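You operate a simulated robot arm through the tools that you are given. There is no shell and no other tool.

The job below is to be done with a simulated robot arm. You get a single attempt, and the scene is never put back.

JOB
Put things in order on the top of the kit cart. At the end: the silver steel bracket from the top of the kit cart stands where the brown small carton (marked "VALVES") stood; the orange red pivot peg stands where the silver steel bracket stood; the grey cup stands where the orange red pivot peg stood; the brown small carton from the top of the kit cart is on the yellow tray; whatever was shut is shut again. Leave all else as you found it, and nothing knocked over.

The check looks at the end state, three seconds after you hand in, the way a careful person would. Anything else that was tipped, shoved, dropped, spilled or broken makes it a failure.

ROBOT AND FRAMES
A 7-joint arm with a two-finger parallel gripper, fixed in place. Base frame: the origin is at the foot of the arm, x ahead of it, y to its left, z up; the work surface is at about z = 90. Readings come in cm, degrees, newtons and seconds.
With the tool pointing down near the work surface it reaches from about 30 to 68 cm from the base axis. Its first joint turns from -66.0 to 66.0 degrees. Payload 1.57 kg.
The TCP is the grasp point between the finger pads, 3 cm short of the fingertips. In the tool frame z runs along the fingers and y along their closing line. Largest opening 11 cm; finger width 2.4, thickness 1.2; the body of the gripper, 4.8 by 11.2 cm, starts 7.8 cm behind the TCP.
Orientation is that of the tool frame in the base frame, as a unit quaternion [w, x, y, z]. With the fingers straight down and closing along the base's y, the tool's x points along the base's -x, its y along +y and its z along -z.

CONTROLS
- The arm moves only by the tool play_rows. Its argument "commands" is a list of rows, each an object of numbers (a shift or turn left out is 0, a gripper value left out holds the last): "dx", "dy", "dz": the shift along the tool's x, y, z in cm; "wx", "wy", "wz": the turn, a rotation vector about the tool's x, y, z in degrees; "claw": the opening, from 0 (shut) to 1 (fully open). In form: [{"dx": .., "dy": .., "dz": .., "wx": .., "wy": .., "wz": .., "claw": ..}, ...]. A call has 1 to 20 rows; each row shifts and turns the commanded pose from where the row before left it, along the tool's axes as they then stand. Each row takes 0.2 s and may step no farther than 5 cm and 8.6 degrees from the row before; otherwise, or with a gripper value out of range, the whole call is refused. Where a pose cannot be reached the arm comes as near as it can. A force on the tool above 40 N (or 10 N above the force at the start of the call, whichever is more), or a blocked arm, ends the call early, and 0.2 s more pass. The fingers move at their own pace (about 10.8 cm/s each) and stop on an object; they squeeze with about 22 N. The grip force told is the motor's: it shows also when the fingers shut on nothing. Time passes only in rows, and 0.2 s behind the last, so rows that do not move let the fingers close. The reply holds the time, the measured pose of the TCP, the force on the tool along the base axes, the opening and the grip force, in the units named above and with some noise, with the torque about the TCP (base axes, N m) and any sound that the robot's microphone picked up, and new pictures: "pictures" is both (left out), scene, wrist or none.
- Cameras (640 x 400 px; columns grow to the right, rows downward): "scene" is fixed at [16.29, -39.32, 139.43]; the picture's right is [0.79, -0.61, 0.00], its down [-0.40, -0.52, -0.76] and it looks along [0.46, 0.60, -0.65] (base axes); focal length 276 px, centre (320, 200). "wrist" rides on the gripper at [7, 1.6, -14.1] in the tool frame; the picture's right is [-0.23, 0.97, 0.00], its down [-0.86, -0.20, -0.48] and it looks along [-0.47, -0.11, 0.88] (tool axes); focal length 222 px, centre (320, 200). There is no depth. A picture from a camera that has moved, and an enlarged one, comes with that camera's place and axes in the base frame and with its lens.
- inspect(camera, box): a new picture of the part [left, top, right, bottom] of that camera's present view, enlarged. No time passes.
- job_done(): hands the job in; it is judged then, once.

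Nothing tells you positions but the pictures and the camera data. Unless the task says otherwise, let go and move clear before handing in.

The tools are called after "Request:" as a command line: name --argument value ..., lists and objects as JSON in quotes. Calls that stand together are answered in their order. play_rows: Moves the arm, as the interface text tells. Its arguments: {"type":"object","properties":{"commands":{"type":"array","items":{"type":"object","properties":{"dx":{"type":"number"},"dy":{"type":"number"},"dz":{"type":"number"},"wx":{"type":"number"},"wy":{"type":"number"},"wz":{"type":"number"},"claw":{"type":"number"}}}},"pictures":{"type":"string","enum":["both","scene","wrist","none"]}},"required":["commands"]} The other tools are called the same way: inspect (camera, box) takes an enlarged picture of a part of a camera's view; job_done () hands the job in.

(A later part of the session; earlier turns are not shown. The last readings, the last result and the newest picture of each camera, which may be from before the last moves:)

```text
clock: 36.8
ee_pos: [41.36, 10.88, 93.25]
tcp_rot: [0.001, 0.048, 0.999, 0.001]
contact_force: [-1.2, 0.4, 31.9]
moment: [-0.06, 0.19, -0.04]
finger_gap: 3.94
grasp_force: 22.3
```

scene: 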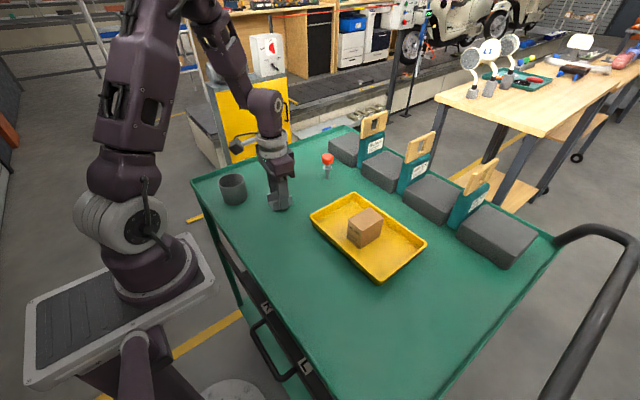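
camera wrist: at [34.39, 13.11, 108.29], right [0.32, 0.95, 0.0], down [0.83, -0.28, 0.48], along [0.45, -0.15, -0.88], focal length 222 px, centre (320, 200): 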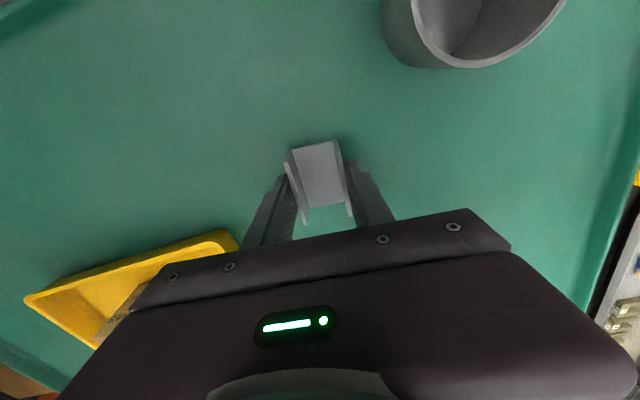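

The bracket is seated. I'll ease off a touch, open the fingers and rise.

Request:
play_rows --commands '[{"dz": -0.08}, {"claw": 0.42}, {"claw": 0.5}, {"claw": 0.65}, {"claw": 0.65}, {"dz": -0.5}, {"dz": -1.5}, {"dz": -3}, {"dz": -3}, {"dz": -3}, {}]' --pictures "both"

Request:
inspect --camera "scene" --box '[190, 130, 350, 230]'

Request:
inspect --camera "wrist" --box '[260, 80, 380, 180]'

```text
clock: 39.2
ee_pos: [41.21, 10.81, 104.52]
tcp_rot: [0.0, 0.047, 0.999, 0.0]
contact_force: [0.5, 0.0, -0.1]
moment: [0.01, 0.01, 0.01]
finger_gap: 7.17
grasp_force: 0.0
camera wrist: at [34.46, 13.18, 118.69], right [0.32, 0.95, 0.0], down [0.83, -0.28, 0.48], along [0.45, -0.15, -0.88], focal length 222 px, centre (320, 200)
```

scene: 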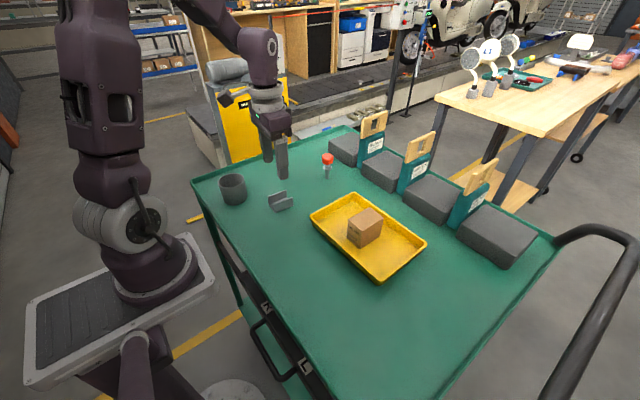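
wrist: 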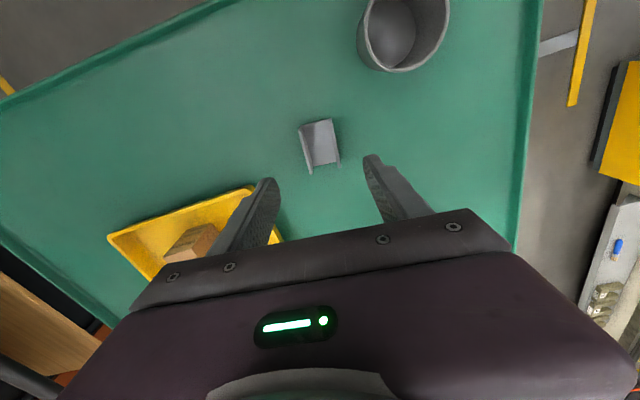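

```text
4.00 times, centred on (270, 180) of scene
camera zoom: at [16.29, -39.32, 139.42], right [0.79, -0.61, 0.0], down [-0.4, -0.52, -0.76], along [0.46, 0.6, -0.65], focal length 1102 px, centre (520, 280)
```

zoom: 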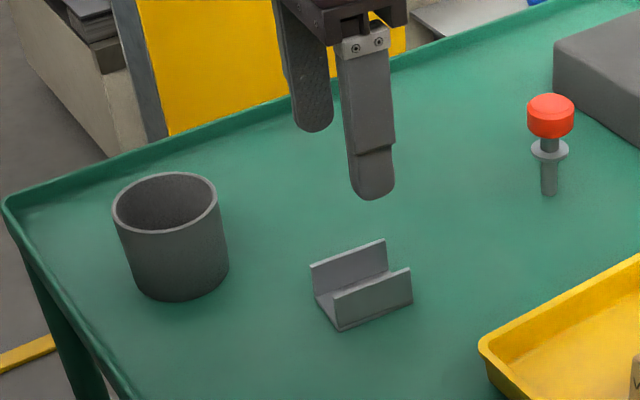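

```text
4.00 times, centred on (320, 130) of wrist
camera zoom: at [34.46, 13.18, 118.69], right [0.32, 0.95, 0.0], down [0.83, -0.28, 0.48], along [0.45, -0.15, -0.88], focal length 888 px, centre (320, 480)
```

zoom: 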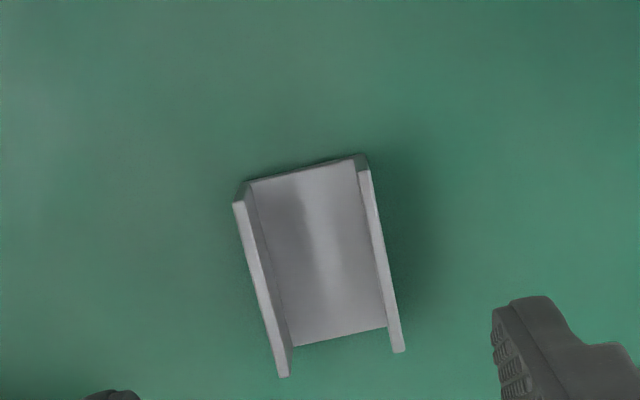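

The bracket stands where the carton was. Next is the peg near (59.2, 12.95); I'll straighten the tool and hover over it.

Request:
play_rows --commands '[{"wz": -5.5, "claw": 0.7}, {"dx": -2.98, "dy": 0.35, "dz": -0.5}, {"dx": -2.98, "dy": 0.35, "dz": -0.5}, {"dx": -2.98, "dy": 0.35, "dz": -0.5}, {"dx": -2.98, "dy": 0.35}, {"dx": -2.98, "dy": 0.35}, {"dx": -2.98, "dy": 0.35}, {}]' --pictures "both"

Request:
inspect --camera "wrist" --box '[260, 80, 380, 180]'

Request:
play_rows --commands '[{}]' --pictures "none"

```text
clock: 41.0
ee_pos: [59.29, 13.23, 105.85]
tcp_rot: [0.001, 0.0, 1.0, -0.001]
contact_force: [0.2, 0.2, 0.4]
moment: [0.01, 0.05, 0.0]
finger_gap: 7.71
grasp_force: 0.0
camera wrist: at [52.24, 14.78, 120.12], right [0.23, 0.97, 0.0], down [0.86, -0.2, 0.48], along [0.47, -0.11, -0.88], focal length 222 px, centre (320, 200)
```

scene: 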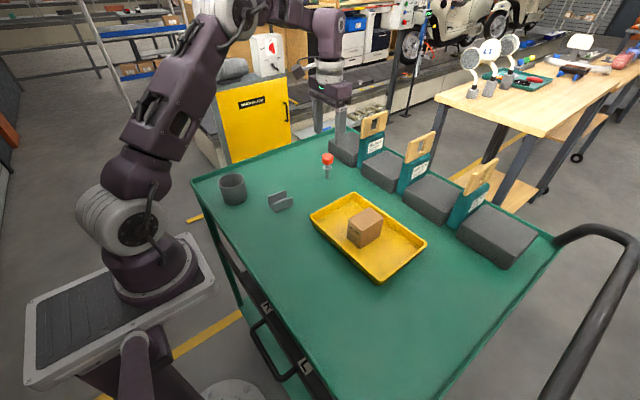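
wrist: 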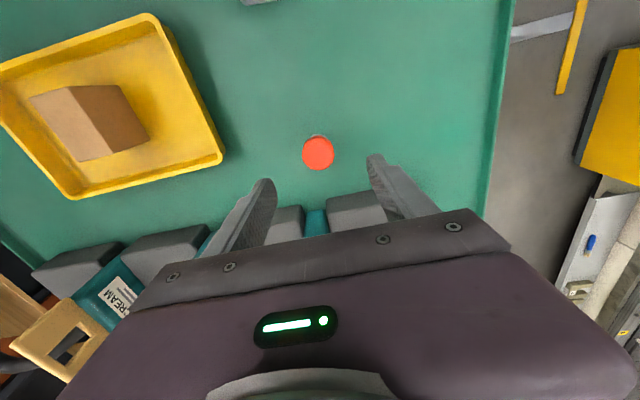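

```text
4.00 times, centred on (320, 130) of wrist
camera zoom: at [52.24, 14.78, 120.12], right [0.23, 0.97, 0.0], down [0.86, -0.2, 0.48], along [0.47, -0.11, -0.88], focal length 888 px, centre (320, 480)
```

zoom: 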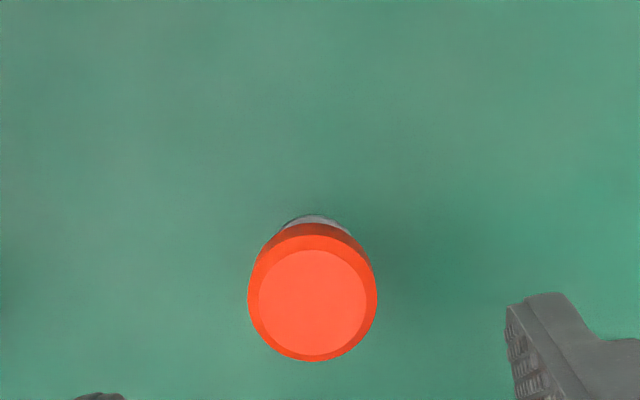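

```text
clock: 41.4
ee_pos: [59.14, 13.17, 105.9]
tcp_rot: [-0.001, 0.0, 1.0, 0.0]
contact_force: [0.1, 0.5, 0.1]
moment: [-0.02, -0.01, 0.02]
finger_gap: 7.69
grasp_force: 0.1
```

The peg's head is about 0.2 cm off the TCP. I'll correct and come down to just above the head to check again.

Request:
play_rows --commands '[{"dx": 0.18, "dy": -0.17, "dz": 1.5}, {"dz": 1.5}, {"dz": 0.9}, {}, {}]' --pictures "both"

Request:
inspect --camera "wrist" --box '[240, 100, 400, 220]'

Request:
inspect --camera "scene" --box '[290, 90, 386, 190]'

Request:
play_rows --commands '[{}]' --pictures "none"

```text
clock: 42.6
ee_pos: [59.04, 12.89, 102.01]
tcp_rot: [0.0, 0.0, 1.0, 0.0]
contact_force: [0.0, 0.0, 0.5]
moment: [0.02, -0.01, 0.02]
finger_gap: 7.7
grasp_force: 0.0
camera wrist: at [52.12, 14.53, 116.15], right [0.23, 0.97, 0.0], down [0.86, -0.2, 0.48], along [0.47, -0.11, -0.88], focal length 222 px, centre (320, 200)
```

scene: 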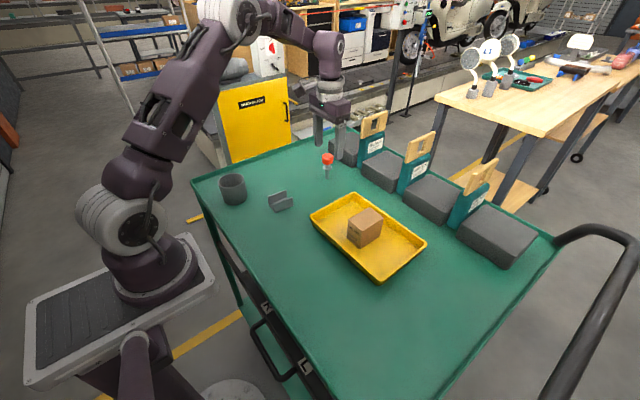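
wrist: 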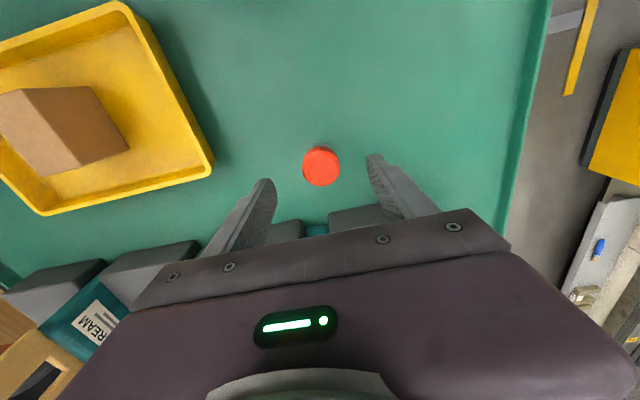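

```text
3.33 times, centred on (320, 160) of wrist
camera zoom: at [52.12, 14.53, 116.15], right [0.23, 0.97, 0.0], down [0.86, -0.2, 0.48], along [0.47, -0.11, -0.88], focal length 740 px, centre (320, 333)
```

zoom: 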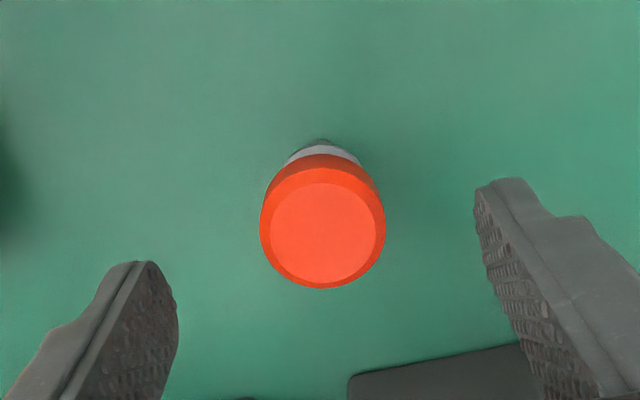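

```text
4.00 times, centred on (338, 140) of scene
camera zoom: at [16.29, -39.32, 139.42], right [0.79, -0.61, 0.0], down [-0.4, -0.52, -0.76], along [0.46, 0.6, -0.65], focal length 1102 px, centre (248, 440)
```

zoom: 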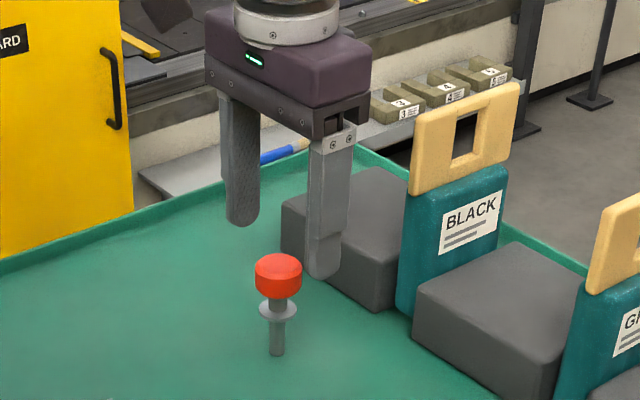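

```text
clock: 43.0
ee_pos: [59.04, 12.98, 102.01]
tcp_rot: [0.0, -0.001, 1.0, -0.001]
contact_force: [0.1, -0.1, -0.3]
moment: [0.01, -0.02, 0.01]
finger_gap: 7.69
grasp_force: 0.0
```

The peg is centred within 0.1 cm (head top about z = 97.5). I'll lower around the head, close partway and look before the final squeeze.

Request:
play_rows --commands '[{"dz": 1.5, "dy": 0.04}, {"dz": 1.5}, {"dz": 1.5}, {"dz": 1.2}, {}, {"claw": 0.5}, {"claw": 0.42}, {}]' --pictures "both"

Request:
inspect --camera "wrist" --box '[240, 120, 400, 240]'

Request:
inspect --camera "scene" --box '[290, 100, 386, 190]'

```text
clock: 44.8
ee_pos: [58.99, 12.82, 96.29]
tcp_rot: [0.001, 0.0, 1.0, 0.0]
contact_force: [-0.1, -0.1, -0.3]
moment: [-0.02, -0.03, 0.0]
finger_gap: 4.62
grasp_force: 0.1
camera wrist: at [51.92, 14.41, 110.43], right [0.23, 0.97, 0.0], down [0.86, -0.2, 0.48], along [0.47, -0.11, -0.88], focal length 222 px, centre (320, 200)
```

scene: 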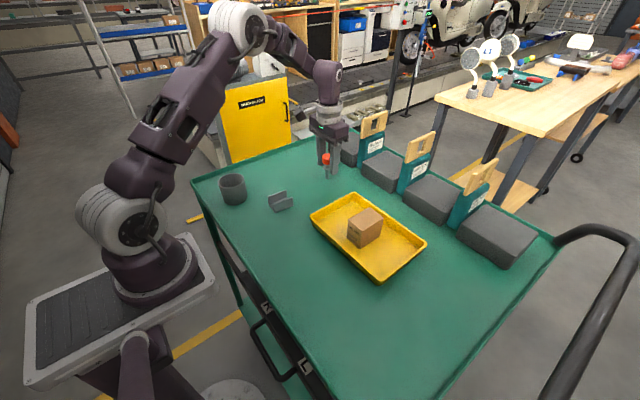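
wrist: 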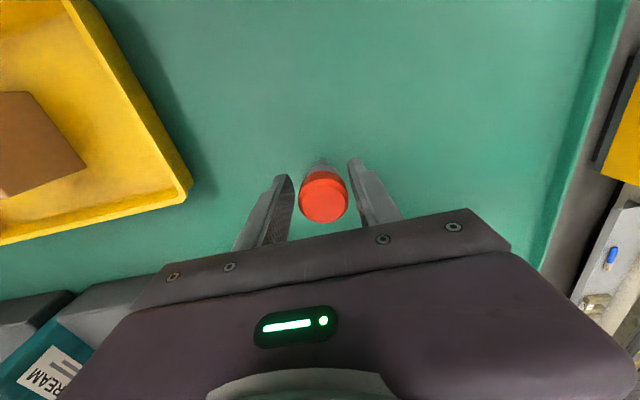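

```text
3.33 times, centred on (320, 180) of wrist
camera zoom: at [51.92, 14.41, 110.43], right [0.23, 0.97, 0.0], down [0.86, -0.2, 0.48], along [0.47, -0.11, -0.88], focal length 740 px, centre (320, 267)
```

zoom: 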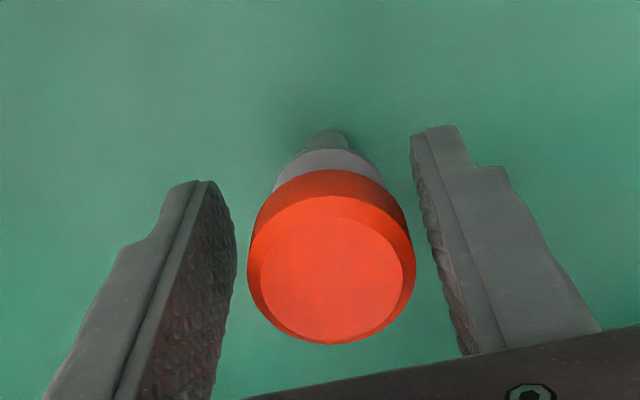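

```text
4.44 times, centred on (338, 145) of scene
camera zoom: at [16.29, -39.32, 139.43], right [0.79, -0.61, 0.0], down [-0.4, -0.52, -0.76], along [0.46, 0.6, -0.65], focal length 1225 px, centre (240, 444)
```

zoom: 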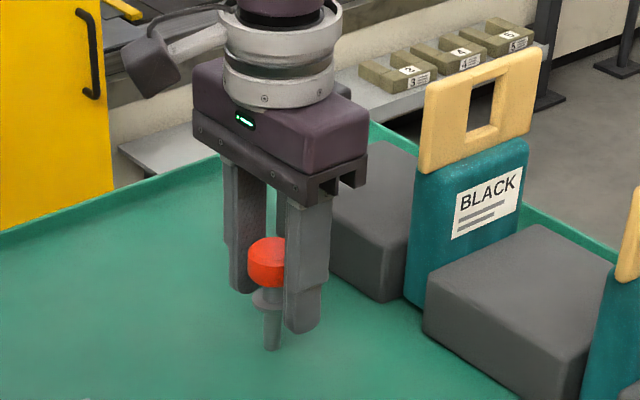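

The head sits about 0.2 cm toward +y of centre. I'll shift over, then close a little more and check.

Request:
play_rows --commands '[{"dy": 0.17}, {}, {"claw": 0.37}, {}]' --pictures "wrist"

Request:
inspect --camera "wrist" --box '[240, 120, 400, 240]'

Request:
inspect --camera "scene" --box '[308, 130, 356, 190]'

```text
clock: 45.8
ee_pos: [59.0, 12.96, 96.16]
tcp_rot: [0.0, 0.0, 1.0, 0.0]
contact_force: [-0.1, -1.0, -0.7]
moment: [0.0, 0.0, 0.02]
finger_gap: 4.06
grasp_force: 0.1
camera wrist: at [51.95, 14.64, 110.46], right [0.23, 0.97, 0.0], down [0.86, -0.2, 0.48], along [0.47, -0.11, -0.88], focal length 222 px, centre (320, 200)
```

wrist: 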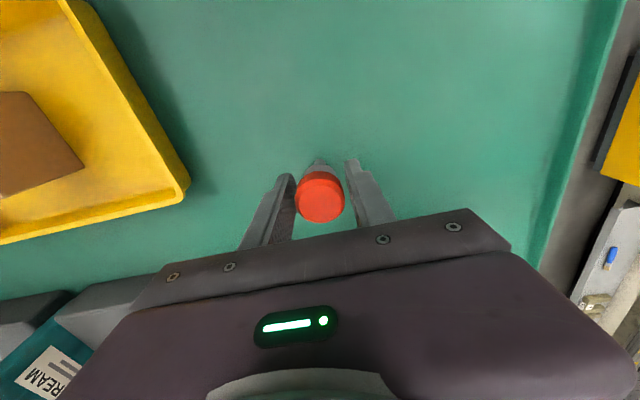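

```text
3.33 times, centred on (320, 180) of wrist
camera zoom: at [51.95, 14.64, 110.46], right [0.23, 0.97, 0.0], down [0.86, -0.2, 0.48], along [0.47, -0.11, -0.88], focal length 740 px, centre (320, 267)
```

zoom: 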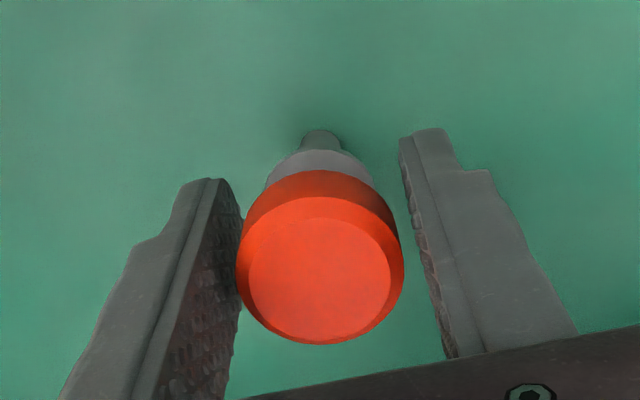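

```text
6.67 times, centred on (332, 160) of scene
camera zoom: at [16.29, -39.32, 139.43], right [0.79, -0.61, 0.0], down [-0.4, -0.52, -0.76], along [0.46, 0.6, -0.65], focal length 1838 px, centre (240, 467)
```

zoom: 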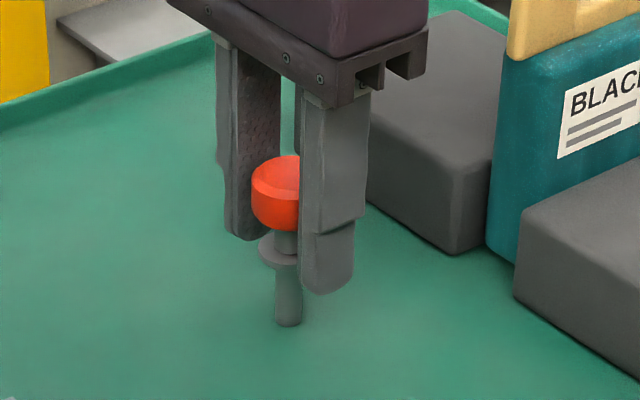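

Projection of the pads shows the peg is centred within about 0.05 cm now. I'll close fully.

Request:
play_rows --commands '[{"claw": 0.33}, {"claw": 0.3}, {"claw": 0.15}, {"claw": 0}, {"claw": 0}]' --pictures "wrist"

Request:
inspect --camera "scene" --box '[308, 130, 356, 190]'

Request:
play_rows --commands '[{}]' --pictures "none"

Request:
play_rows --commands '[{}]' --pictures "none"

```text
clock: 47.0
ee_pos: [58.91, 13.0, 96.33]
tcp_rot: [0.001, -0.001, 1.0, 0.001]
contact_force: [0.0, -0.7, 0.4]
moment: [-0.02, -0.04, -0.05]
finger_gap: 3.32
grasp_force: 21.8
camera wrist: at [51.95, 14.64, 110.46], right [0.23, 0.97, 0.0], down [0.86, -0.2, 0.48], along [0.47, -0.11, -0.88], focal length 222 px, centre (320, 200)
```

wrist: 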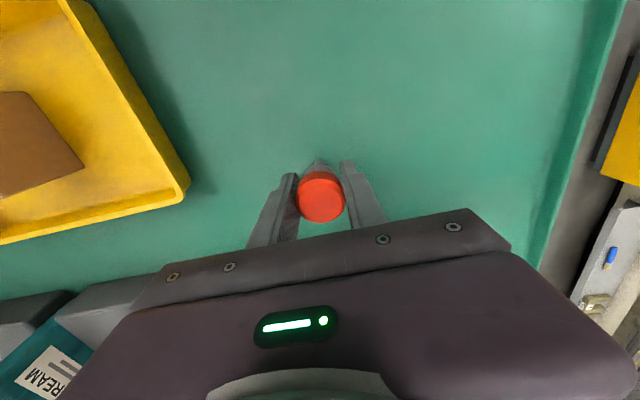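

```text
6.67 times, centred on (332, 160) of scene
camera zoom: at [16.29, -39.32, 139.42], right [0.79, -0.61, 0.0], down [-0.4, -0.52, -0.76], along [0.46, 0.6, -0.65], focal length 1838 px, centre (240, 467)
```

zoom: 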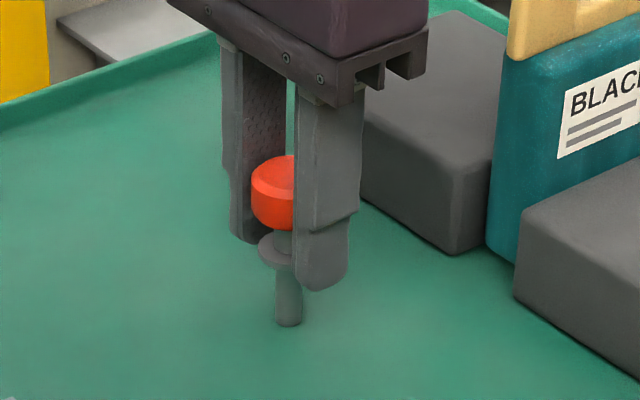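

```text
clock: 47.4
ee_pos: [58.92, 13.16, 96.43]
tcp_rot: [0.001, 0.0, 1.0, 0.0]
contact_force: [1.3, -0.3, 0.3]
moment: [-0.02, -0.01, 0.04]
finger_gap: 3.31
grasp_force: 21.7
```

```text
clock: 47.8
ee_pos: [58.97, 12.98, 96.39]
tcp_rot: [0.0, -0.001, 1.0, 0.0]
contact_force: [-0.1, -0.1, -0.2]
moment: [-0.02, -0.01, -0.01]
finger_gap: 3.3
grasp_force: 21.6
```

The peg is gripped with a 3.31 cm gap. I'll lift it straight up gently.

Request:
play_rows --commands '[{"dz": -0.3}, {"dz": -0.7}, {"dz": -1.5}, {"dz": -2}, {"dz": -2}, {"dz": -2}, {"dz": -2}, {"dz": -1.5}, {"dz": -0.7}, {"dz": -0.3}, {}]' --pictures "both"

Request:
inspect --camera "scene" --box '[290, 60, 386, 190]'

Request:
inspect --camera "wrist" --box '[240, 120, 400, 240]'

```text
clock: 50.2
ee_pos: [58.78, 13.05, 109.4]
tcp_rot: [0.0, 0.001, 1.0, 0.001]
contact_force: [0.8, -0.8, 0.0]
moment: [-0.03, -0.02, 0.0]
finger_gap: 3.32
grasp_force: 21.9
camera wrist: at [51.87, 14.71, 123.55], right [0.23, 0.97, 0.0], down [0.86, -0.2, 0.48], along [0.47, -0.11, -0.88], focal length 222 px, centre (320, 200)
```

scene: 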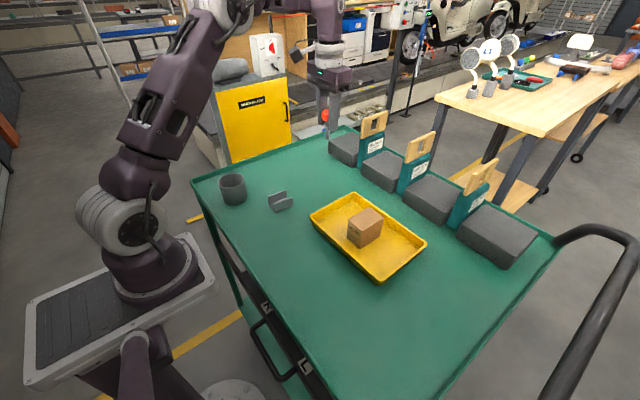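
wrist: 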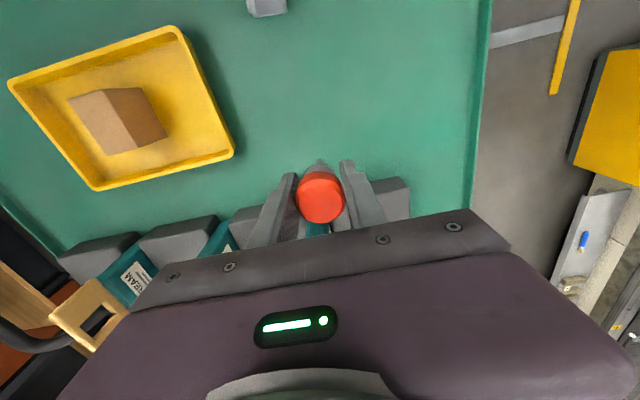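

```text
3.08 times, centred on (338, 125) of scene
camera zoom: at [16.29, -39.32, 139.42], right [0.79, -0.61, 0.0], down [-0.4, -0.52, -0.76], along [0.46, 0.6, -0.65], focal length 848 px, centre (265, 431)
```

zoom: 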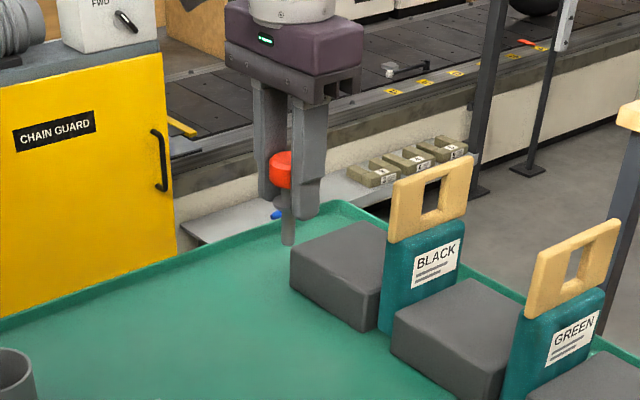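

```text
3.33 times, centred on (320, 180) of wrist
camera zoom: at [51.87, 14.71, 123.55], right [0.23, 0.97, 0.0], down [0.86, -0.2, 0.48], along [0.47, -0.11, -0.88], focal length 740 px, centre (320, 267)
```

zoom: 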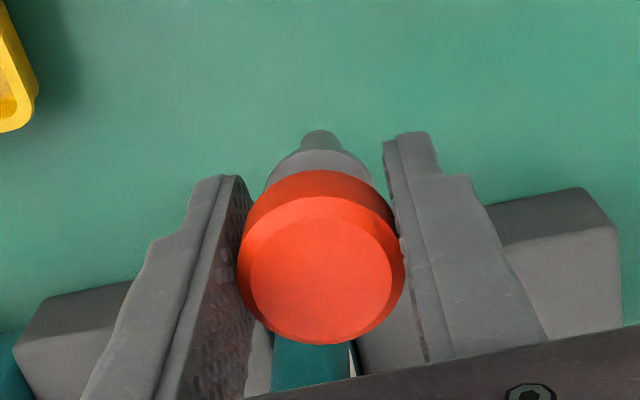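

The peg came up freely and upright. I'm carrying it over to the bracket's old spot at (33.1, -23.1).

Request:
play_rows --commands '[{"dx": 0.85, "dy": -1.2}, {"dx": 1.71, "dy": -2.413}, {"dx": 1.71, "dy": -2.413}, {"dx": 1.71, "dy": -2.413}, {"dx": 1.71, "dy": -2.413}, {"dx": 1.71, "dy": -2.413}, {"dx": 1.71, "dy": -2.413}, {"dx": 1.71, "dy": -2.413}, {"dx": 1.71, "dy": -2.413}, {"dx": 1.71, "dy": -2.413}, {"dx": 1.71, "dy": -2.413}, {"dx": 1.71, "dy": -2.413}, {"dx": 1.71, "dy": -2.413}, {"dx": 1.71, "dy": -2.413}, {"dx": 1.71, "dy": -2.413}, {"dx": 0.85, "dy": -1.2}, {}, {}]' --pictures "both"

Request:
play_rows --commands '[{}]' --pictures "none"

Request:
inspect --camera "wrist" --box '[240, 120, 400, 240]'

```text
clock: 54.0
ee_pos: [33.46, -23.06, 109.54]
tcp_rot: [0.0, 0.0, 1.0, 0.002]
contact_force: [-0.1, 0.0, -0.4]
moment: [0.0, -0.01, 0.0]
finger_gap: 3.31
grasp_force: 22.4
camera wrist: at [26.46, -21.49, 123.72], right [0.23, 0.97, 0.0], down [0.86, -0.2, 0.48], along [0.47, -0.11, -0.88], focal length 222 px, centre (320, 200)
```

scene: 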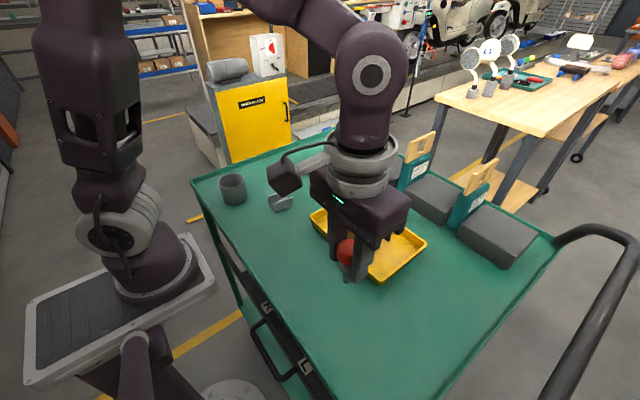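
wrist: 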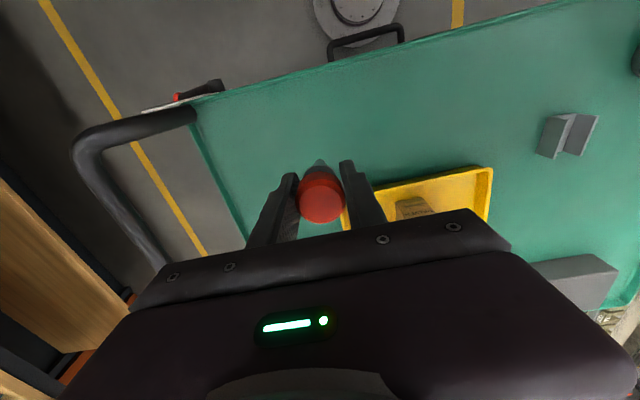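

```text
clock: 54.4
ee_pos: [33.31, -22.95, 109.56]
tcp_rot: [0.0, 0.0, 1.0, 0.0]
contact_force: [-0.4, 0.0, -1.3]
moment: [0.02, -0.03, 0.01]
finger_gap: 3.3
grasp_force: 21.7
```

```text
3.33 times, centred on (320, 180) of wrist
camera zoom: at [26.47, -21.49, 123.72], right [0.23, 0.97, 0.0], down [0.86, -0.2, 0.48], along [0.47, -0.11, -0.88], focal length 740 px, centre (320, 267)
```

zoom: 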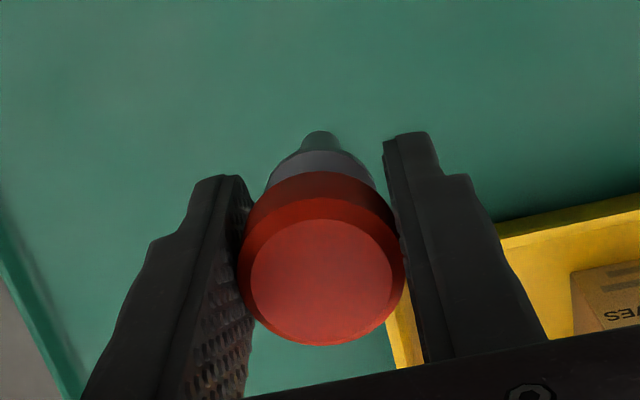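

The peg stayed upright in the grip. I'll correct the position and lower it.

Request:
play_rows --commands '[{"dx": 0.25, "dy": -0.05, "dz": 1.0}, {"dz": 2}, {"dz": 2}, {"dz": 2}, {"dz": 2}, {"dz": 1.5}, {"dz": 1}, {"dz": 0.5}, {}, {}]' --pictures "both"

Request:
play_rows --commands '[{}]' --pictures "none"

Request:
play_rows --commands '[{}]' --pictures "none"

Request:
inspect --camera "scene" --box '[280, 240, 440, 360]'

```text
clock: 56.6
ee_pos: [33.02, -23.13, 97.23]
tcp_rot: [0.0, 0.001, 1.0, 0.0]
contact_force: [0.2, -0.1, -0.1]
moment: [0.01, -0.02, 0.03]
finger_gap: 3.31
grasp_force: 22.0
camera wrist: at [26.19, -21.55, 111.34], right [0.23, 0.97, 0.0], down [0.86, -0.2, 0.48], along [0.47, -0.11, -0.88], focal length 222 px, centre (320, 200)
```

scene: 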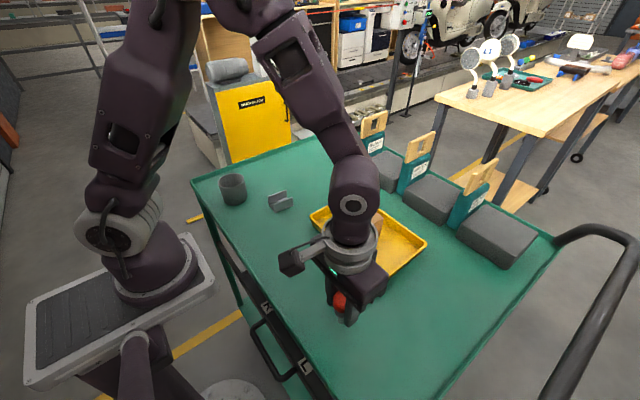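
wrist: 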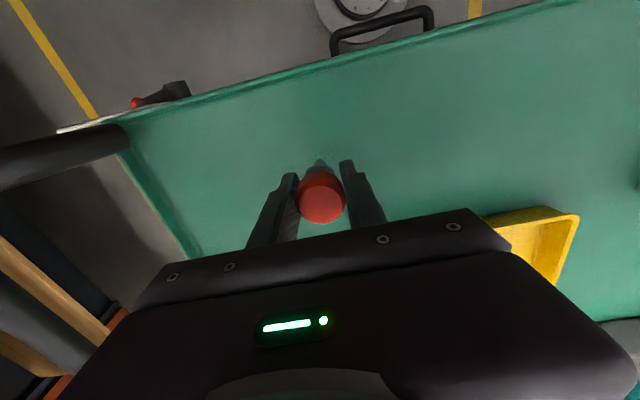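

```text
clock: 57.0
ee_pos: [33.08, -23.2, 97.25]
tcp_rot: [0.0, -0.001, 1.0, -0.001]
contact_force: [-0.1, 0.1, -1.4]
moment: [0.01, -0.03, 0.03]
finger_gap: 3.31
grasp_force: 22.1
```

```text
clock: 57.4
ee_pos: [33.26, -23.07, 97.12]
tcp_rot: [0.001, 0.0, 1.0, 0.0]
contact_force: [0.7, 0.6, -0.2]
moment: [0.02, -0.01, 0.0]
finger_gap: 3.31
grasp_force: 22.2
```

```text
3.33 times, centred on (360, 300) of scene
camera zoom: at [16.29, -39.32, 139.42], right [0.79, -0.61, 0.0], down [-0.4, -0.52, -0.76], along [0.46, 0.6, -0.65], focal length 919 px, centre (187, -133)
```

zoom: 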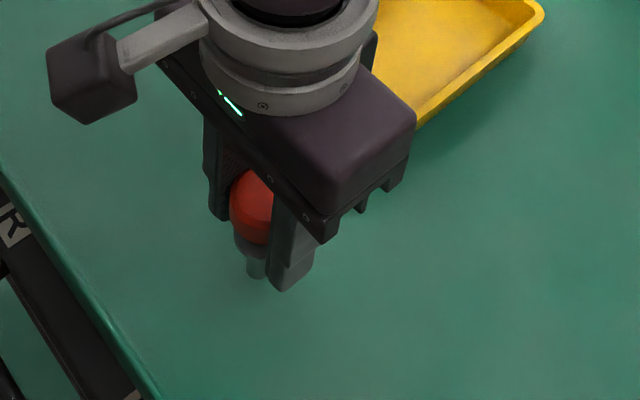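

The peg is about 0.8 cm above the seat height. I'll step down in small increments, watching the force.

Request:
play_rows --commands '[{"dz": 0.3}, {"dz": 0.2}, {}]' --pictures "none"

Request:
play_rows --commands '[{"dz": 0.1}, {}]' --pictures "none"

Request:
play_rows --commands '[{"dz": 0.06}, {}]' --pictures "none"

Request:
play_rows --commands '[{"dz": 0.05}, {}]' --pictures "none"

```text
clock: 58.2
ee_pos: [33.06, -23.03, 96.77]
tcp_rot: [0.0, 0.0, 1.0, 0.0]
contact_force: [0.1, -0.4, -1.2]
moment: [0.0, 0.03, 0.03]
finger_gap: 3.31
grasp_force: 22.3
```

```text
clock: 58.8
ee_pos: [33.17, -23.08, 96.7]
tcp_rot: [0.001, 0.0, 1.0, 0.0]
contact_force: [-0.1, -0.5, -1.4]
moment: [0.0, -0.01, 0.0]
finger_gap: 3.32
grasp_force: 22.5
```

```text
clock: 59.4
ee_pos: [33.06, -23.19, 96.51]
tcp_rot: [-0.001, -0.001, 1.0, -0.001]
contact_force: [-0.3, -0.2, -0.5]
moment: [0.07, -0.01, 0.02]
finger_gap: 3.3
grasp_force: 22.0
```

```text
clock: 60.0
ee_pos: [32.98, -23.2, 96.56]
tcp_rot: [0.0, 0.0, 1.0, 0.0]
contact_force: [0.0, 0.0, -0.5]
moment: [-0.01, 0.04, -0.04]
finger_gap: 3.3
grasp_force: 22.3
```

Request:
play_rows --commands '[{"dz": 0.05}, {}]' --pictures "none"

Request:
play_rows --commands '[{"dz": 0.05}, {}]' --pictures "none"

Request:
play_rows --commands '[{"dz": 0.04}, {}]' --pictures "none"

```text
clock: 60.6
ee_pos: [33.01, -23.1, 96.57]
tcp_rot: [0.0, 0.0, 1.0, 0.0]
contact_force: [0.5, -0.7, -0.4]
moment: [-0.02, 0.0, -0.02]
finger_gap: 3.32
grasp_force: 21.8
```

```text
clock: 61.2
ee_pos: [33.08, -23.17, 96.33]
tcp_rot: [0.0, 0.0, 1.0, 0.0]
contact_force: [0.2, 0.3, 0.1]
moment: [0.04, -0.01, -0.01]
finger_gap: 3.3
grasp_force: 22.3
```

```text
clock: 61.8
ee_pos: [32.95, -23.04, 96.4]
tcp_rot: [0.0, 0.0, 1.0, 0.0]
contact_force: [-0.2, 0.6, -0.6]
moment: [-0.01, -0.01, -0.02]
finger_gap: 3.33
grasp_force: 22.1
```

Request:
play_rows --commands '[{"dz": 0.04}, {}]' --pictures "none"

Request:
play_rows --commands '[{"dz": 0.04}, {}]' --pictures "none"

Request:
inspect --camera "scene" --box '[310, 270, 390, 340]'

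```text
clock: 62.4
ee_pos: [33.03, -23.26, 96.38]
tcp_rot: [0.0, 0.0, 1.0, 0.0]
contact_force: [0.4, -0.4, -0.1]
moment: [0.01, 0.02, -0.01]
finger_gap: 3.3
grasp_force: 21.9
```

```text
clock: 63.0
ee_pos: [32.98, -23.13, 96.41]
tcp_rot: [-0.001, 0.0, 1.0, -0.001]
contact_force: [-0.3, -0.2, -1.5]
moment: [0.02, 0.01, -0.03]
finger_gap: 3.3
grasp_force: 21.9
```

```text
5.71 times, centred on (350, 305) of scene
camera zoom: at [16.29, -39.32, 139.42], right [0.79, -0.61, 0.0], down [-0.4, -0.52, -0.76], along [0.46, 0.6, -0.65], focal length 1575 px, centre (149, -400)
```

zoom: 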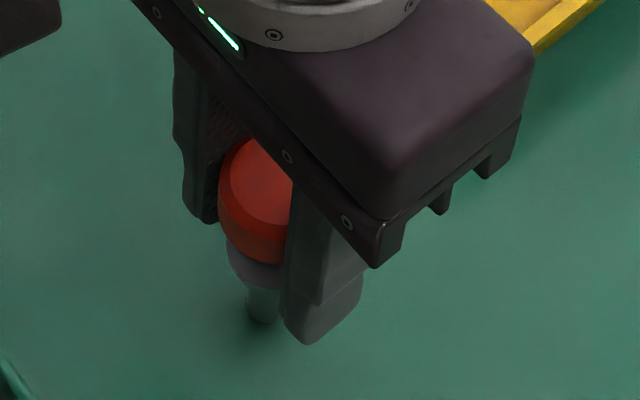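

Request:
play_rows --commands '[{"dz": 0.04}, {}]' --pictures "none"

Request:
play_rows --commands '[{"dz": 0.04}, {}]' --pictures "none"

Request:
play_rows --commands '[{"dz": 0.03}, {}]' --pictures "none"

```text
clock: 63.6
ee_pos: [32.97, -23.3, 96.28]
tcp_rot: [0.0, 0.0, 1.0, 0.001]
contact_force: [-0.8, 0.5, -0.6]
moment: [0.03, -0.01, 0.01]
finger_gap: 3.31
grasp_force: 21.9
```

```text
clock: 64.2
ee_pos: [33.05, -23.13, 96.33]
tcp_rot: [0.0, 0.0, 1.0, 0.0]
contact_force: [-0.5, -0.1, -0.7]
moment: [-0.02, -0.04, -0.01]
finger_gap: 3.31
grasp_force: 22.3
```

```text
clock: 64.8
ee_pos: [32.99, -23.14, 96.19]
tcp_rot: [0.0, 0.0, 1.0, 0.0]
contact_force: [0.2, 1.0, 2.0]
moment: [0.09, 0.01, -0.02]
finger_gap: 3.34
grasp_force: 22.1
```

Request:
play_rows --commands '[{"dz": 0.03}, {}]' --pictures "none"

Request:
inspect --camera "scene" --box '[310, 270, 390, 340]'

```text
clock: 65.4
ee_pos: [33.1, -23.2, 96.23]
tcp_rot: [-0.001, 0.0, 1.0, 0.001]
contact_force: [-4.3, 0.0, 14.3]
moment: [0.01, 0.22, 0.0]
finger_gap: 3.31
grasp_force: 22.1
```

```text
5.71 times, centred on (350, 305) of scene
camera zoom: at [16.27, -39.31, 139.43], right [0.79, -0.61, 0.0], down [-0.4, -0.52, -0.76], along [0.46, 0.6, -0.65], focal length 1575 px, centre (149, -400)
```

zoom: 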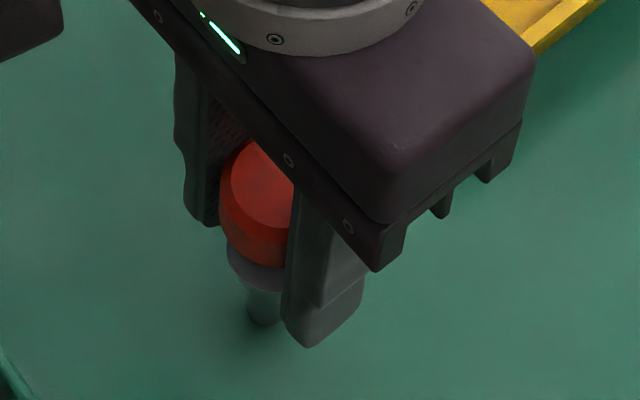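

Contact is established. I'll relieve the pressure by 0.04 cm and check the force before opening.

Request:
play_rows --commands '[{"dz": -0.04}, {}]' --pictures "none"

Request:
play_rows --commands '[{}]' --pictures "wrist"

Request:
inspect --camera "wrist" --box '[240, 120, 400, 240]'

```text
clock: 66.0
ee_pos: [32.98, -23.24, 96.34]
tcp_rot: [0.0, -0.001, 1.0, 0.0]
contact_force: [-0.2, -0.2, -1.3]
moment: [-0.02, -0.03, 0.02]
finger_gap: 3.32
grasp_force: 22.0
```

```text
clock: 66.4
ee_pos: [32.93, -23.21, 96.36]
tcp_rot: [0.0, 0.0, 1.0, 0.0]
contact_force: [-0.5, -0.3, -0.9]
moment: [0.0, -0.03, -0.02]
finger_gap: 3.31
grasp_force: 21.9
camera wrist: at [26.06, -21.58, 110.47], right [0.23, 0.97, 0.0], down [0.86, -0.2, 0.48], along [0.47, -0.11, -0.88], focal length 222 px, centre (320, 200)
```

wrist: 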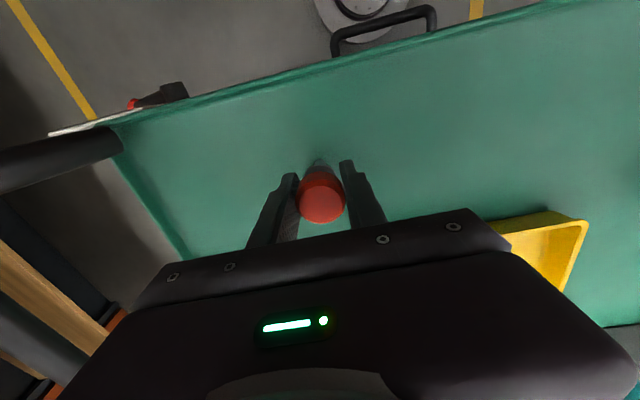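

```text
3.33 times, centred on (320, 180) of wrist
camera zoom: at [26.06, -21.58, 110.47], right [0.23, 0.97, 0.0], down [0.86, -0.2, 0.48], along [0.47, -0.11, -0.88], focal length 740 px, centre (320, 267)
```

zoom: 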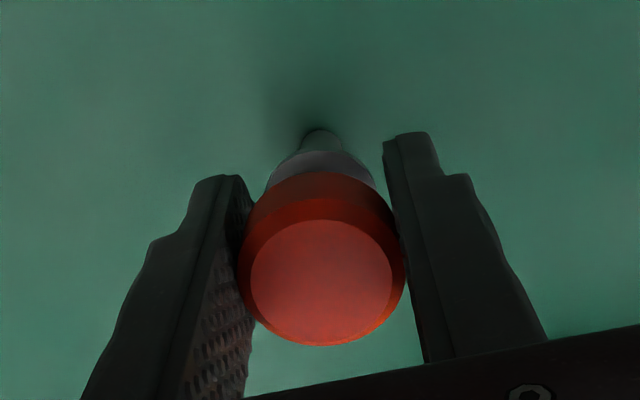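

Request:
play_rows --commands '[{"dz": 0.02}, {}]' --pictures "none"

Request:
play_rows --commands '[{"claw": 0.31}, {"claw": 0.32}, {"claw": 0.33}, {"claw": 0.34}, {}]' --pictures "wrist"

Request:
inspect --camera "wrist" --box '[240, 120, 400, 240]'

Request:
inspect --camera "scene" --box '[310, 270, 390, 340]'

```text
clock: 67.0
ee_pos: [32.99, -23.1, 96.31]
tcp_rot: [0.0, 0.0, 1.0, 0.0]
contact_force: [-0.1, 0.5, 6.4]
moment: [0.03, 0.07, -0.01]
finger_gap: 3.32
grasp_force: 22.2
```

```text
clock: 68.2
ee_pos: [32.98, -23.24, 96.33]
tcp_rot: [0.0, 0.0, 1.0, -0.001]
contact_force: [-0.6, 1.0, -0.6]
moment: [0.03, 0.01, 0.01]
finger_gap: 3.72
grasp_force: 0.0
camera wrist: at [26.09, -21.58, 110.42], right [0.23, 0.97, 0.0], down [0.86, -0.2, 0.48], along [0.47, -0.11, -0.88], focal length 222 px, centre (320, 200)
```

wrist: 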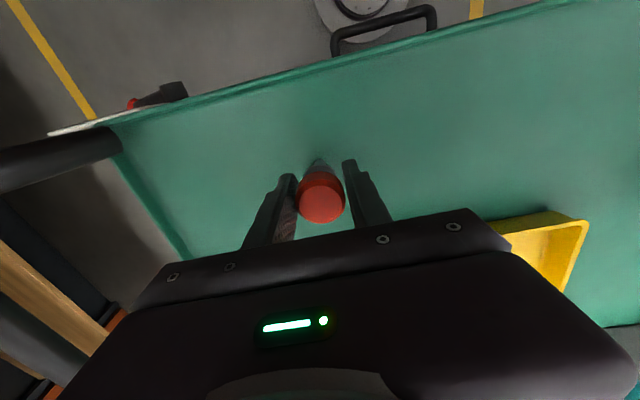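

```text
3.33 times, centred on (320, 180) of wrist
camera zoom: at [26.09, -21.58, 110.42], right [0.23, 0.97, 0.0], down [0.86, -0.2, 0.48], along [0.47, -0.11, -0.88], focal length 740 px, centre (320, 267)
```

zoom: 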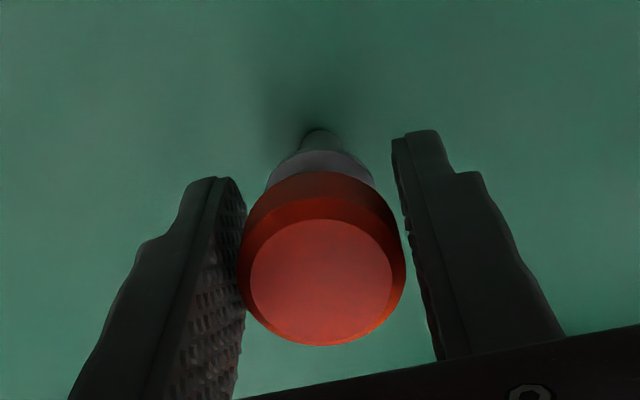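

```text
5.71 times, centred on (350, 305) of scene
camera zoom: at [16.29, -39.32, 139.43], right [0.79, -0.61, 0.0], down [-0.4, -0.52, -0.76], along [0.46, 0.6, -0.65], focal length 1575 px, centre (149, -400)
```

zoom: 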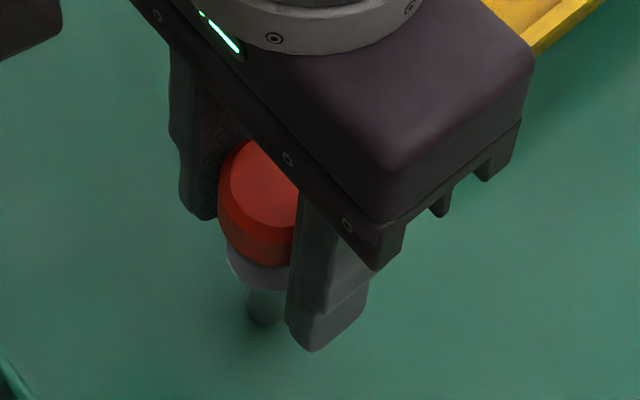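

The peg stands by itself. I'll open wider and rise straight up.

Request:
play_rows --commands '[{"claw": 0.4}, {"claw": 0.5}, {"claw": 0.6}, {"claw": 0.7}, {}, {"dz": -0.5}, {"dz": -1}, {"dz": -2}, {"dz": -2.5}, {"dz": -3}, {"dz": -2}, {}]' --pictures "both"

Request:
inspect --camera "wrist" --box '[240, 80, 400, 200]'

Request:
inspect --camera "scene" --box '[300, 260, 420, 350]'

```text
clock: 70.8
ee_pos: [33.22, -23.18, 107.28]
tcp_rot: [-0.001, 0.0, 1.0, 0.0]
contact_force: [0.7, -0.7, -0.2]
moment: [-0.03, 0.01, 0.01]
finger_gap: 7.73
grasp_force: 0.2
camera wrist: at [26.17, -21.47, 121.48], right [0.23, 0.97, 0.0], down [0.85, -0.2, 0.48], along [0.47, -0.11, -0.88], focal length 222 px, centre (320, 200)
```

scene: 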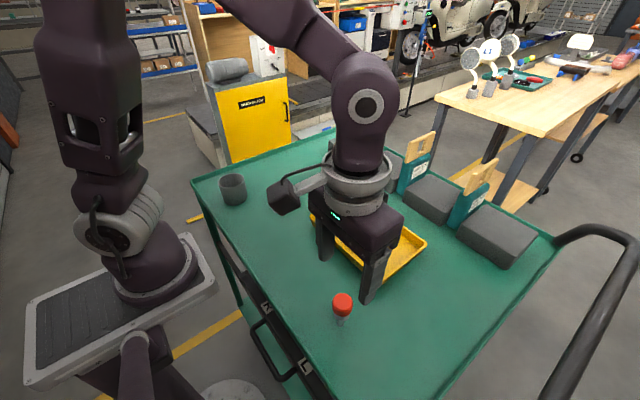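
wrist: 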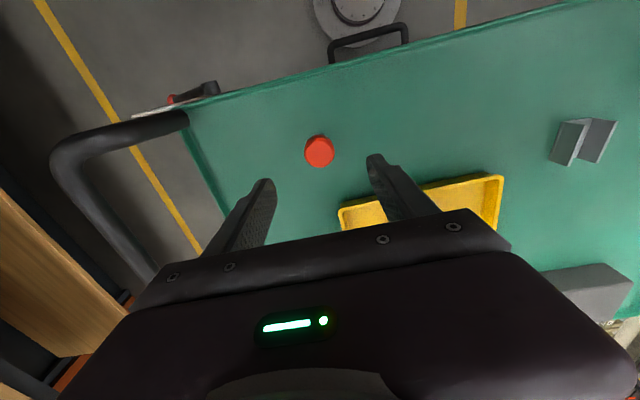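

```text
3.33 times, centred on (320, 140) of wrist
camera zoom: at [26.17, -21.47, 121.48], right [0.23, 0.97, 0.0], down [0.85, -0.2, 0.48], along [0.47, -0.11, -0.88], focal length 740 px, centre (320, 400)
```

zoom: 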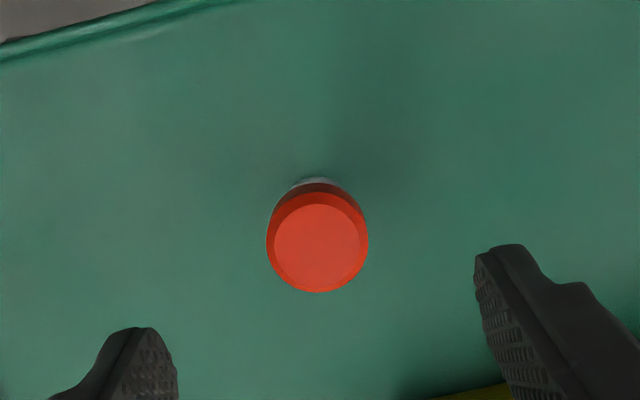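

```text
4.44 times, centred on (360, 305) of scene
camera zoom: at [16.29, -39.32, 139.43], right [0.79, -0.61, 0.0], down [-0.4, -0.52, -0.76], along [0.46, 0.6, -0.65], focal length 1225 px, centre (142, -267)
```

zoom: 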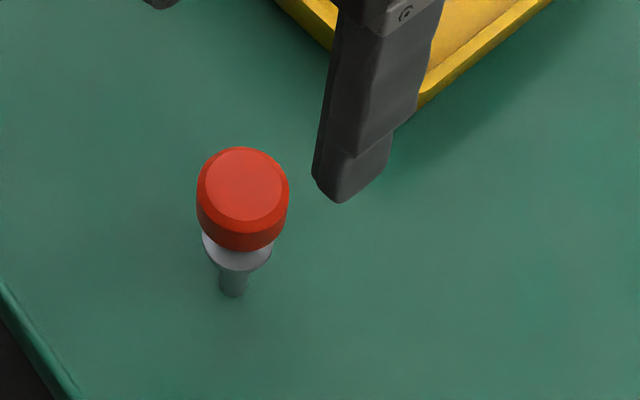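

The peg stands upright on the bracket's old spot. Next is the grey cup, so I'll open fully and hover over it near (33.3, 21.4).

Request:
play_rows --commands '[{"dy": 2, "claw": 0.7}, {"dy": 4}, {"dy": 4}, {"dy": 4}, {"dy": 4}, {"dy": 4}, {"dy": 4}, {"dy": 4, "claw": 1.0}, {"dy": 4}, {"dy": 4}, {"dy": 4}, {"dy": 2.4, "dx": -0.2}, {}]' --pictures "both"

Request:
inspect --camera "wrist" --box '[240, 60, 400, 180]'

Request:
play_rows --commands '[{}]' --pictures "none"

```text
clock: 73.6
ee_pos: [33.37, 21.31, 107.22]
tcp_rot: [0.0, 0.0, 1.0, -0.001]
contact_force: [0.6, -0.4, 0.4]
moment: [0.02, -0.01, -0.01]
finger_gap: 10.97
grasp_force: 0.0
camera wrist: at [26.4, 23.01, 121.35], right [0.23, 0.97, 0.0], down [0.86, -0.2, 0.48], along [0.47, -0.11, -0.88], focal length 222 px, centre (320, 200)
```

scene: 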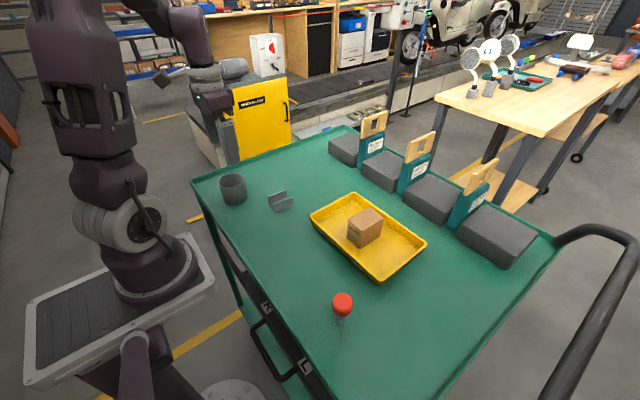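
wrist: 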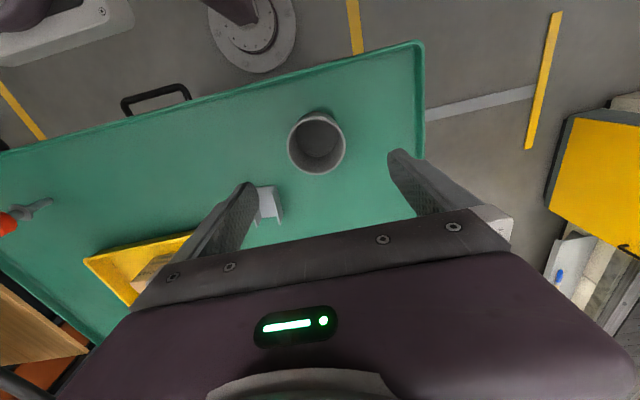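

```text
3.33 times, centred on (320, 120) of wrist
camera zoom: at [26.4, 23.01, 121.35], right [0.23, 0.97, 0.0], down [0.86, -0.2, 0.48], along [0.47, -0.11, -0.88], focal length 740 px, centre (320, 467)
```

zoom: 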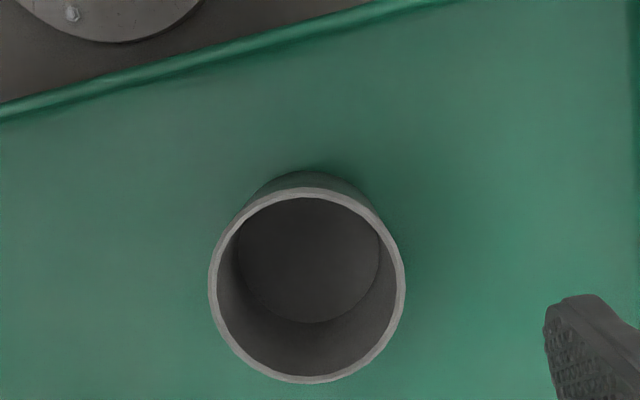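

```text
clock: 74.0
ee_pos: [33.27, 21.31, 107.1]
tcp_rot: [0.0, 0.0, 1.0, 0.0]
contact_force: [-0.3, 0.3, -0.2]
moment: [-0.02, 0.02, 0.0]
finger_gap: 11.02
grasp_force: 0.0
```

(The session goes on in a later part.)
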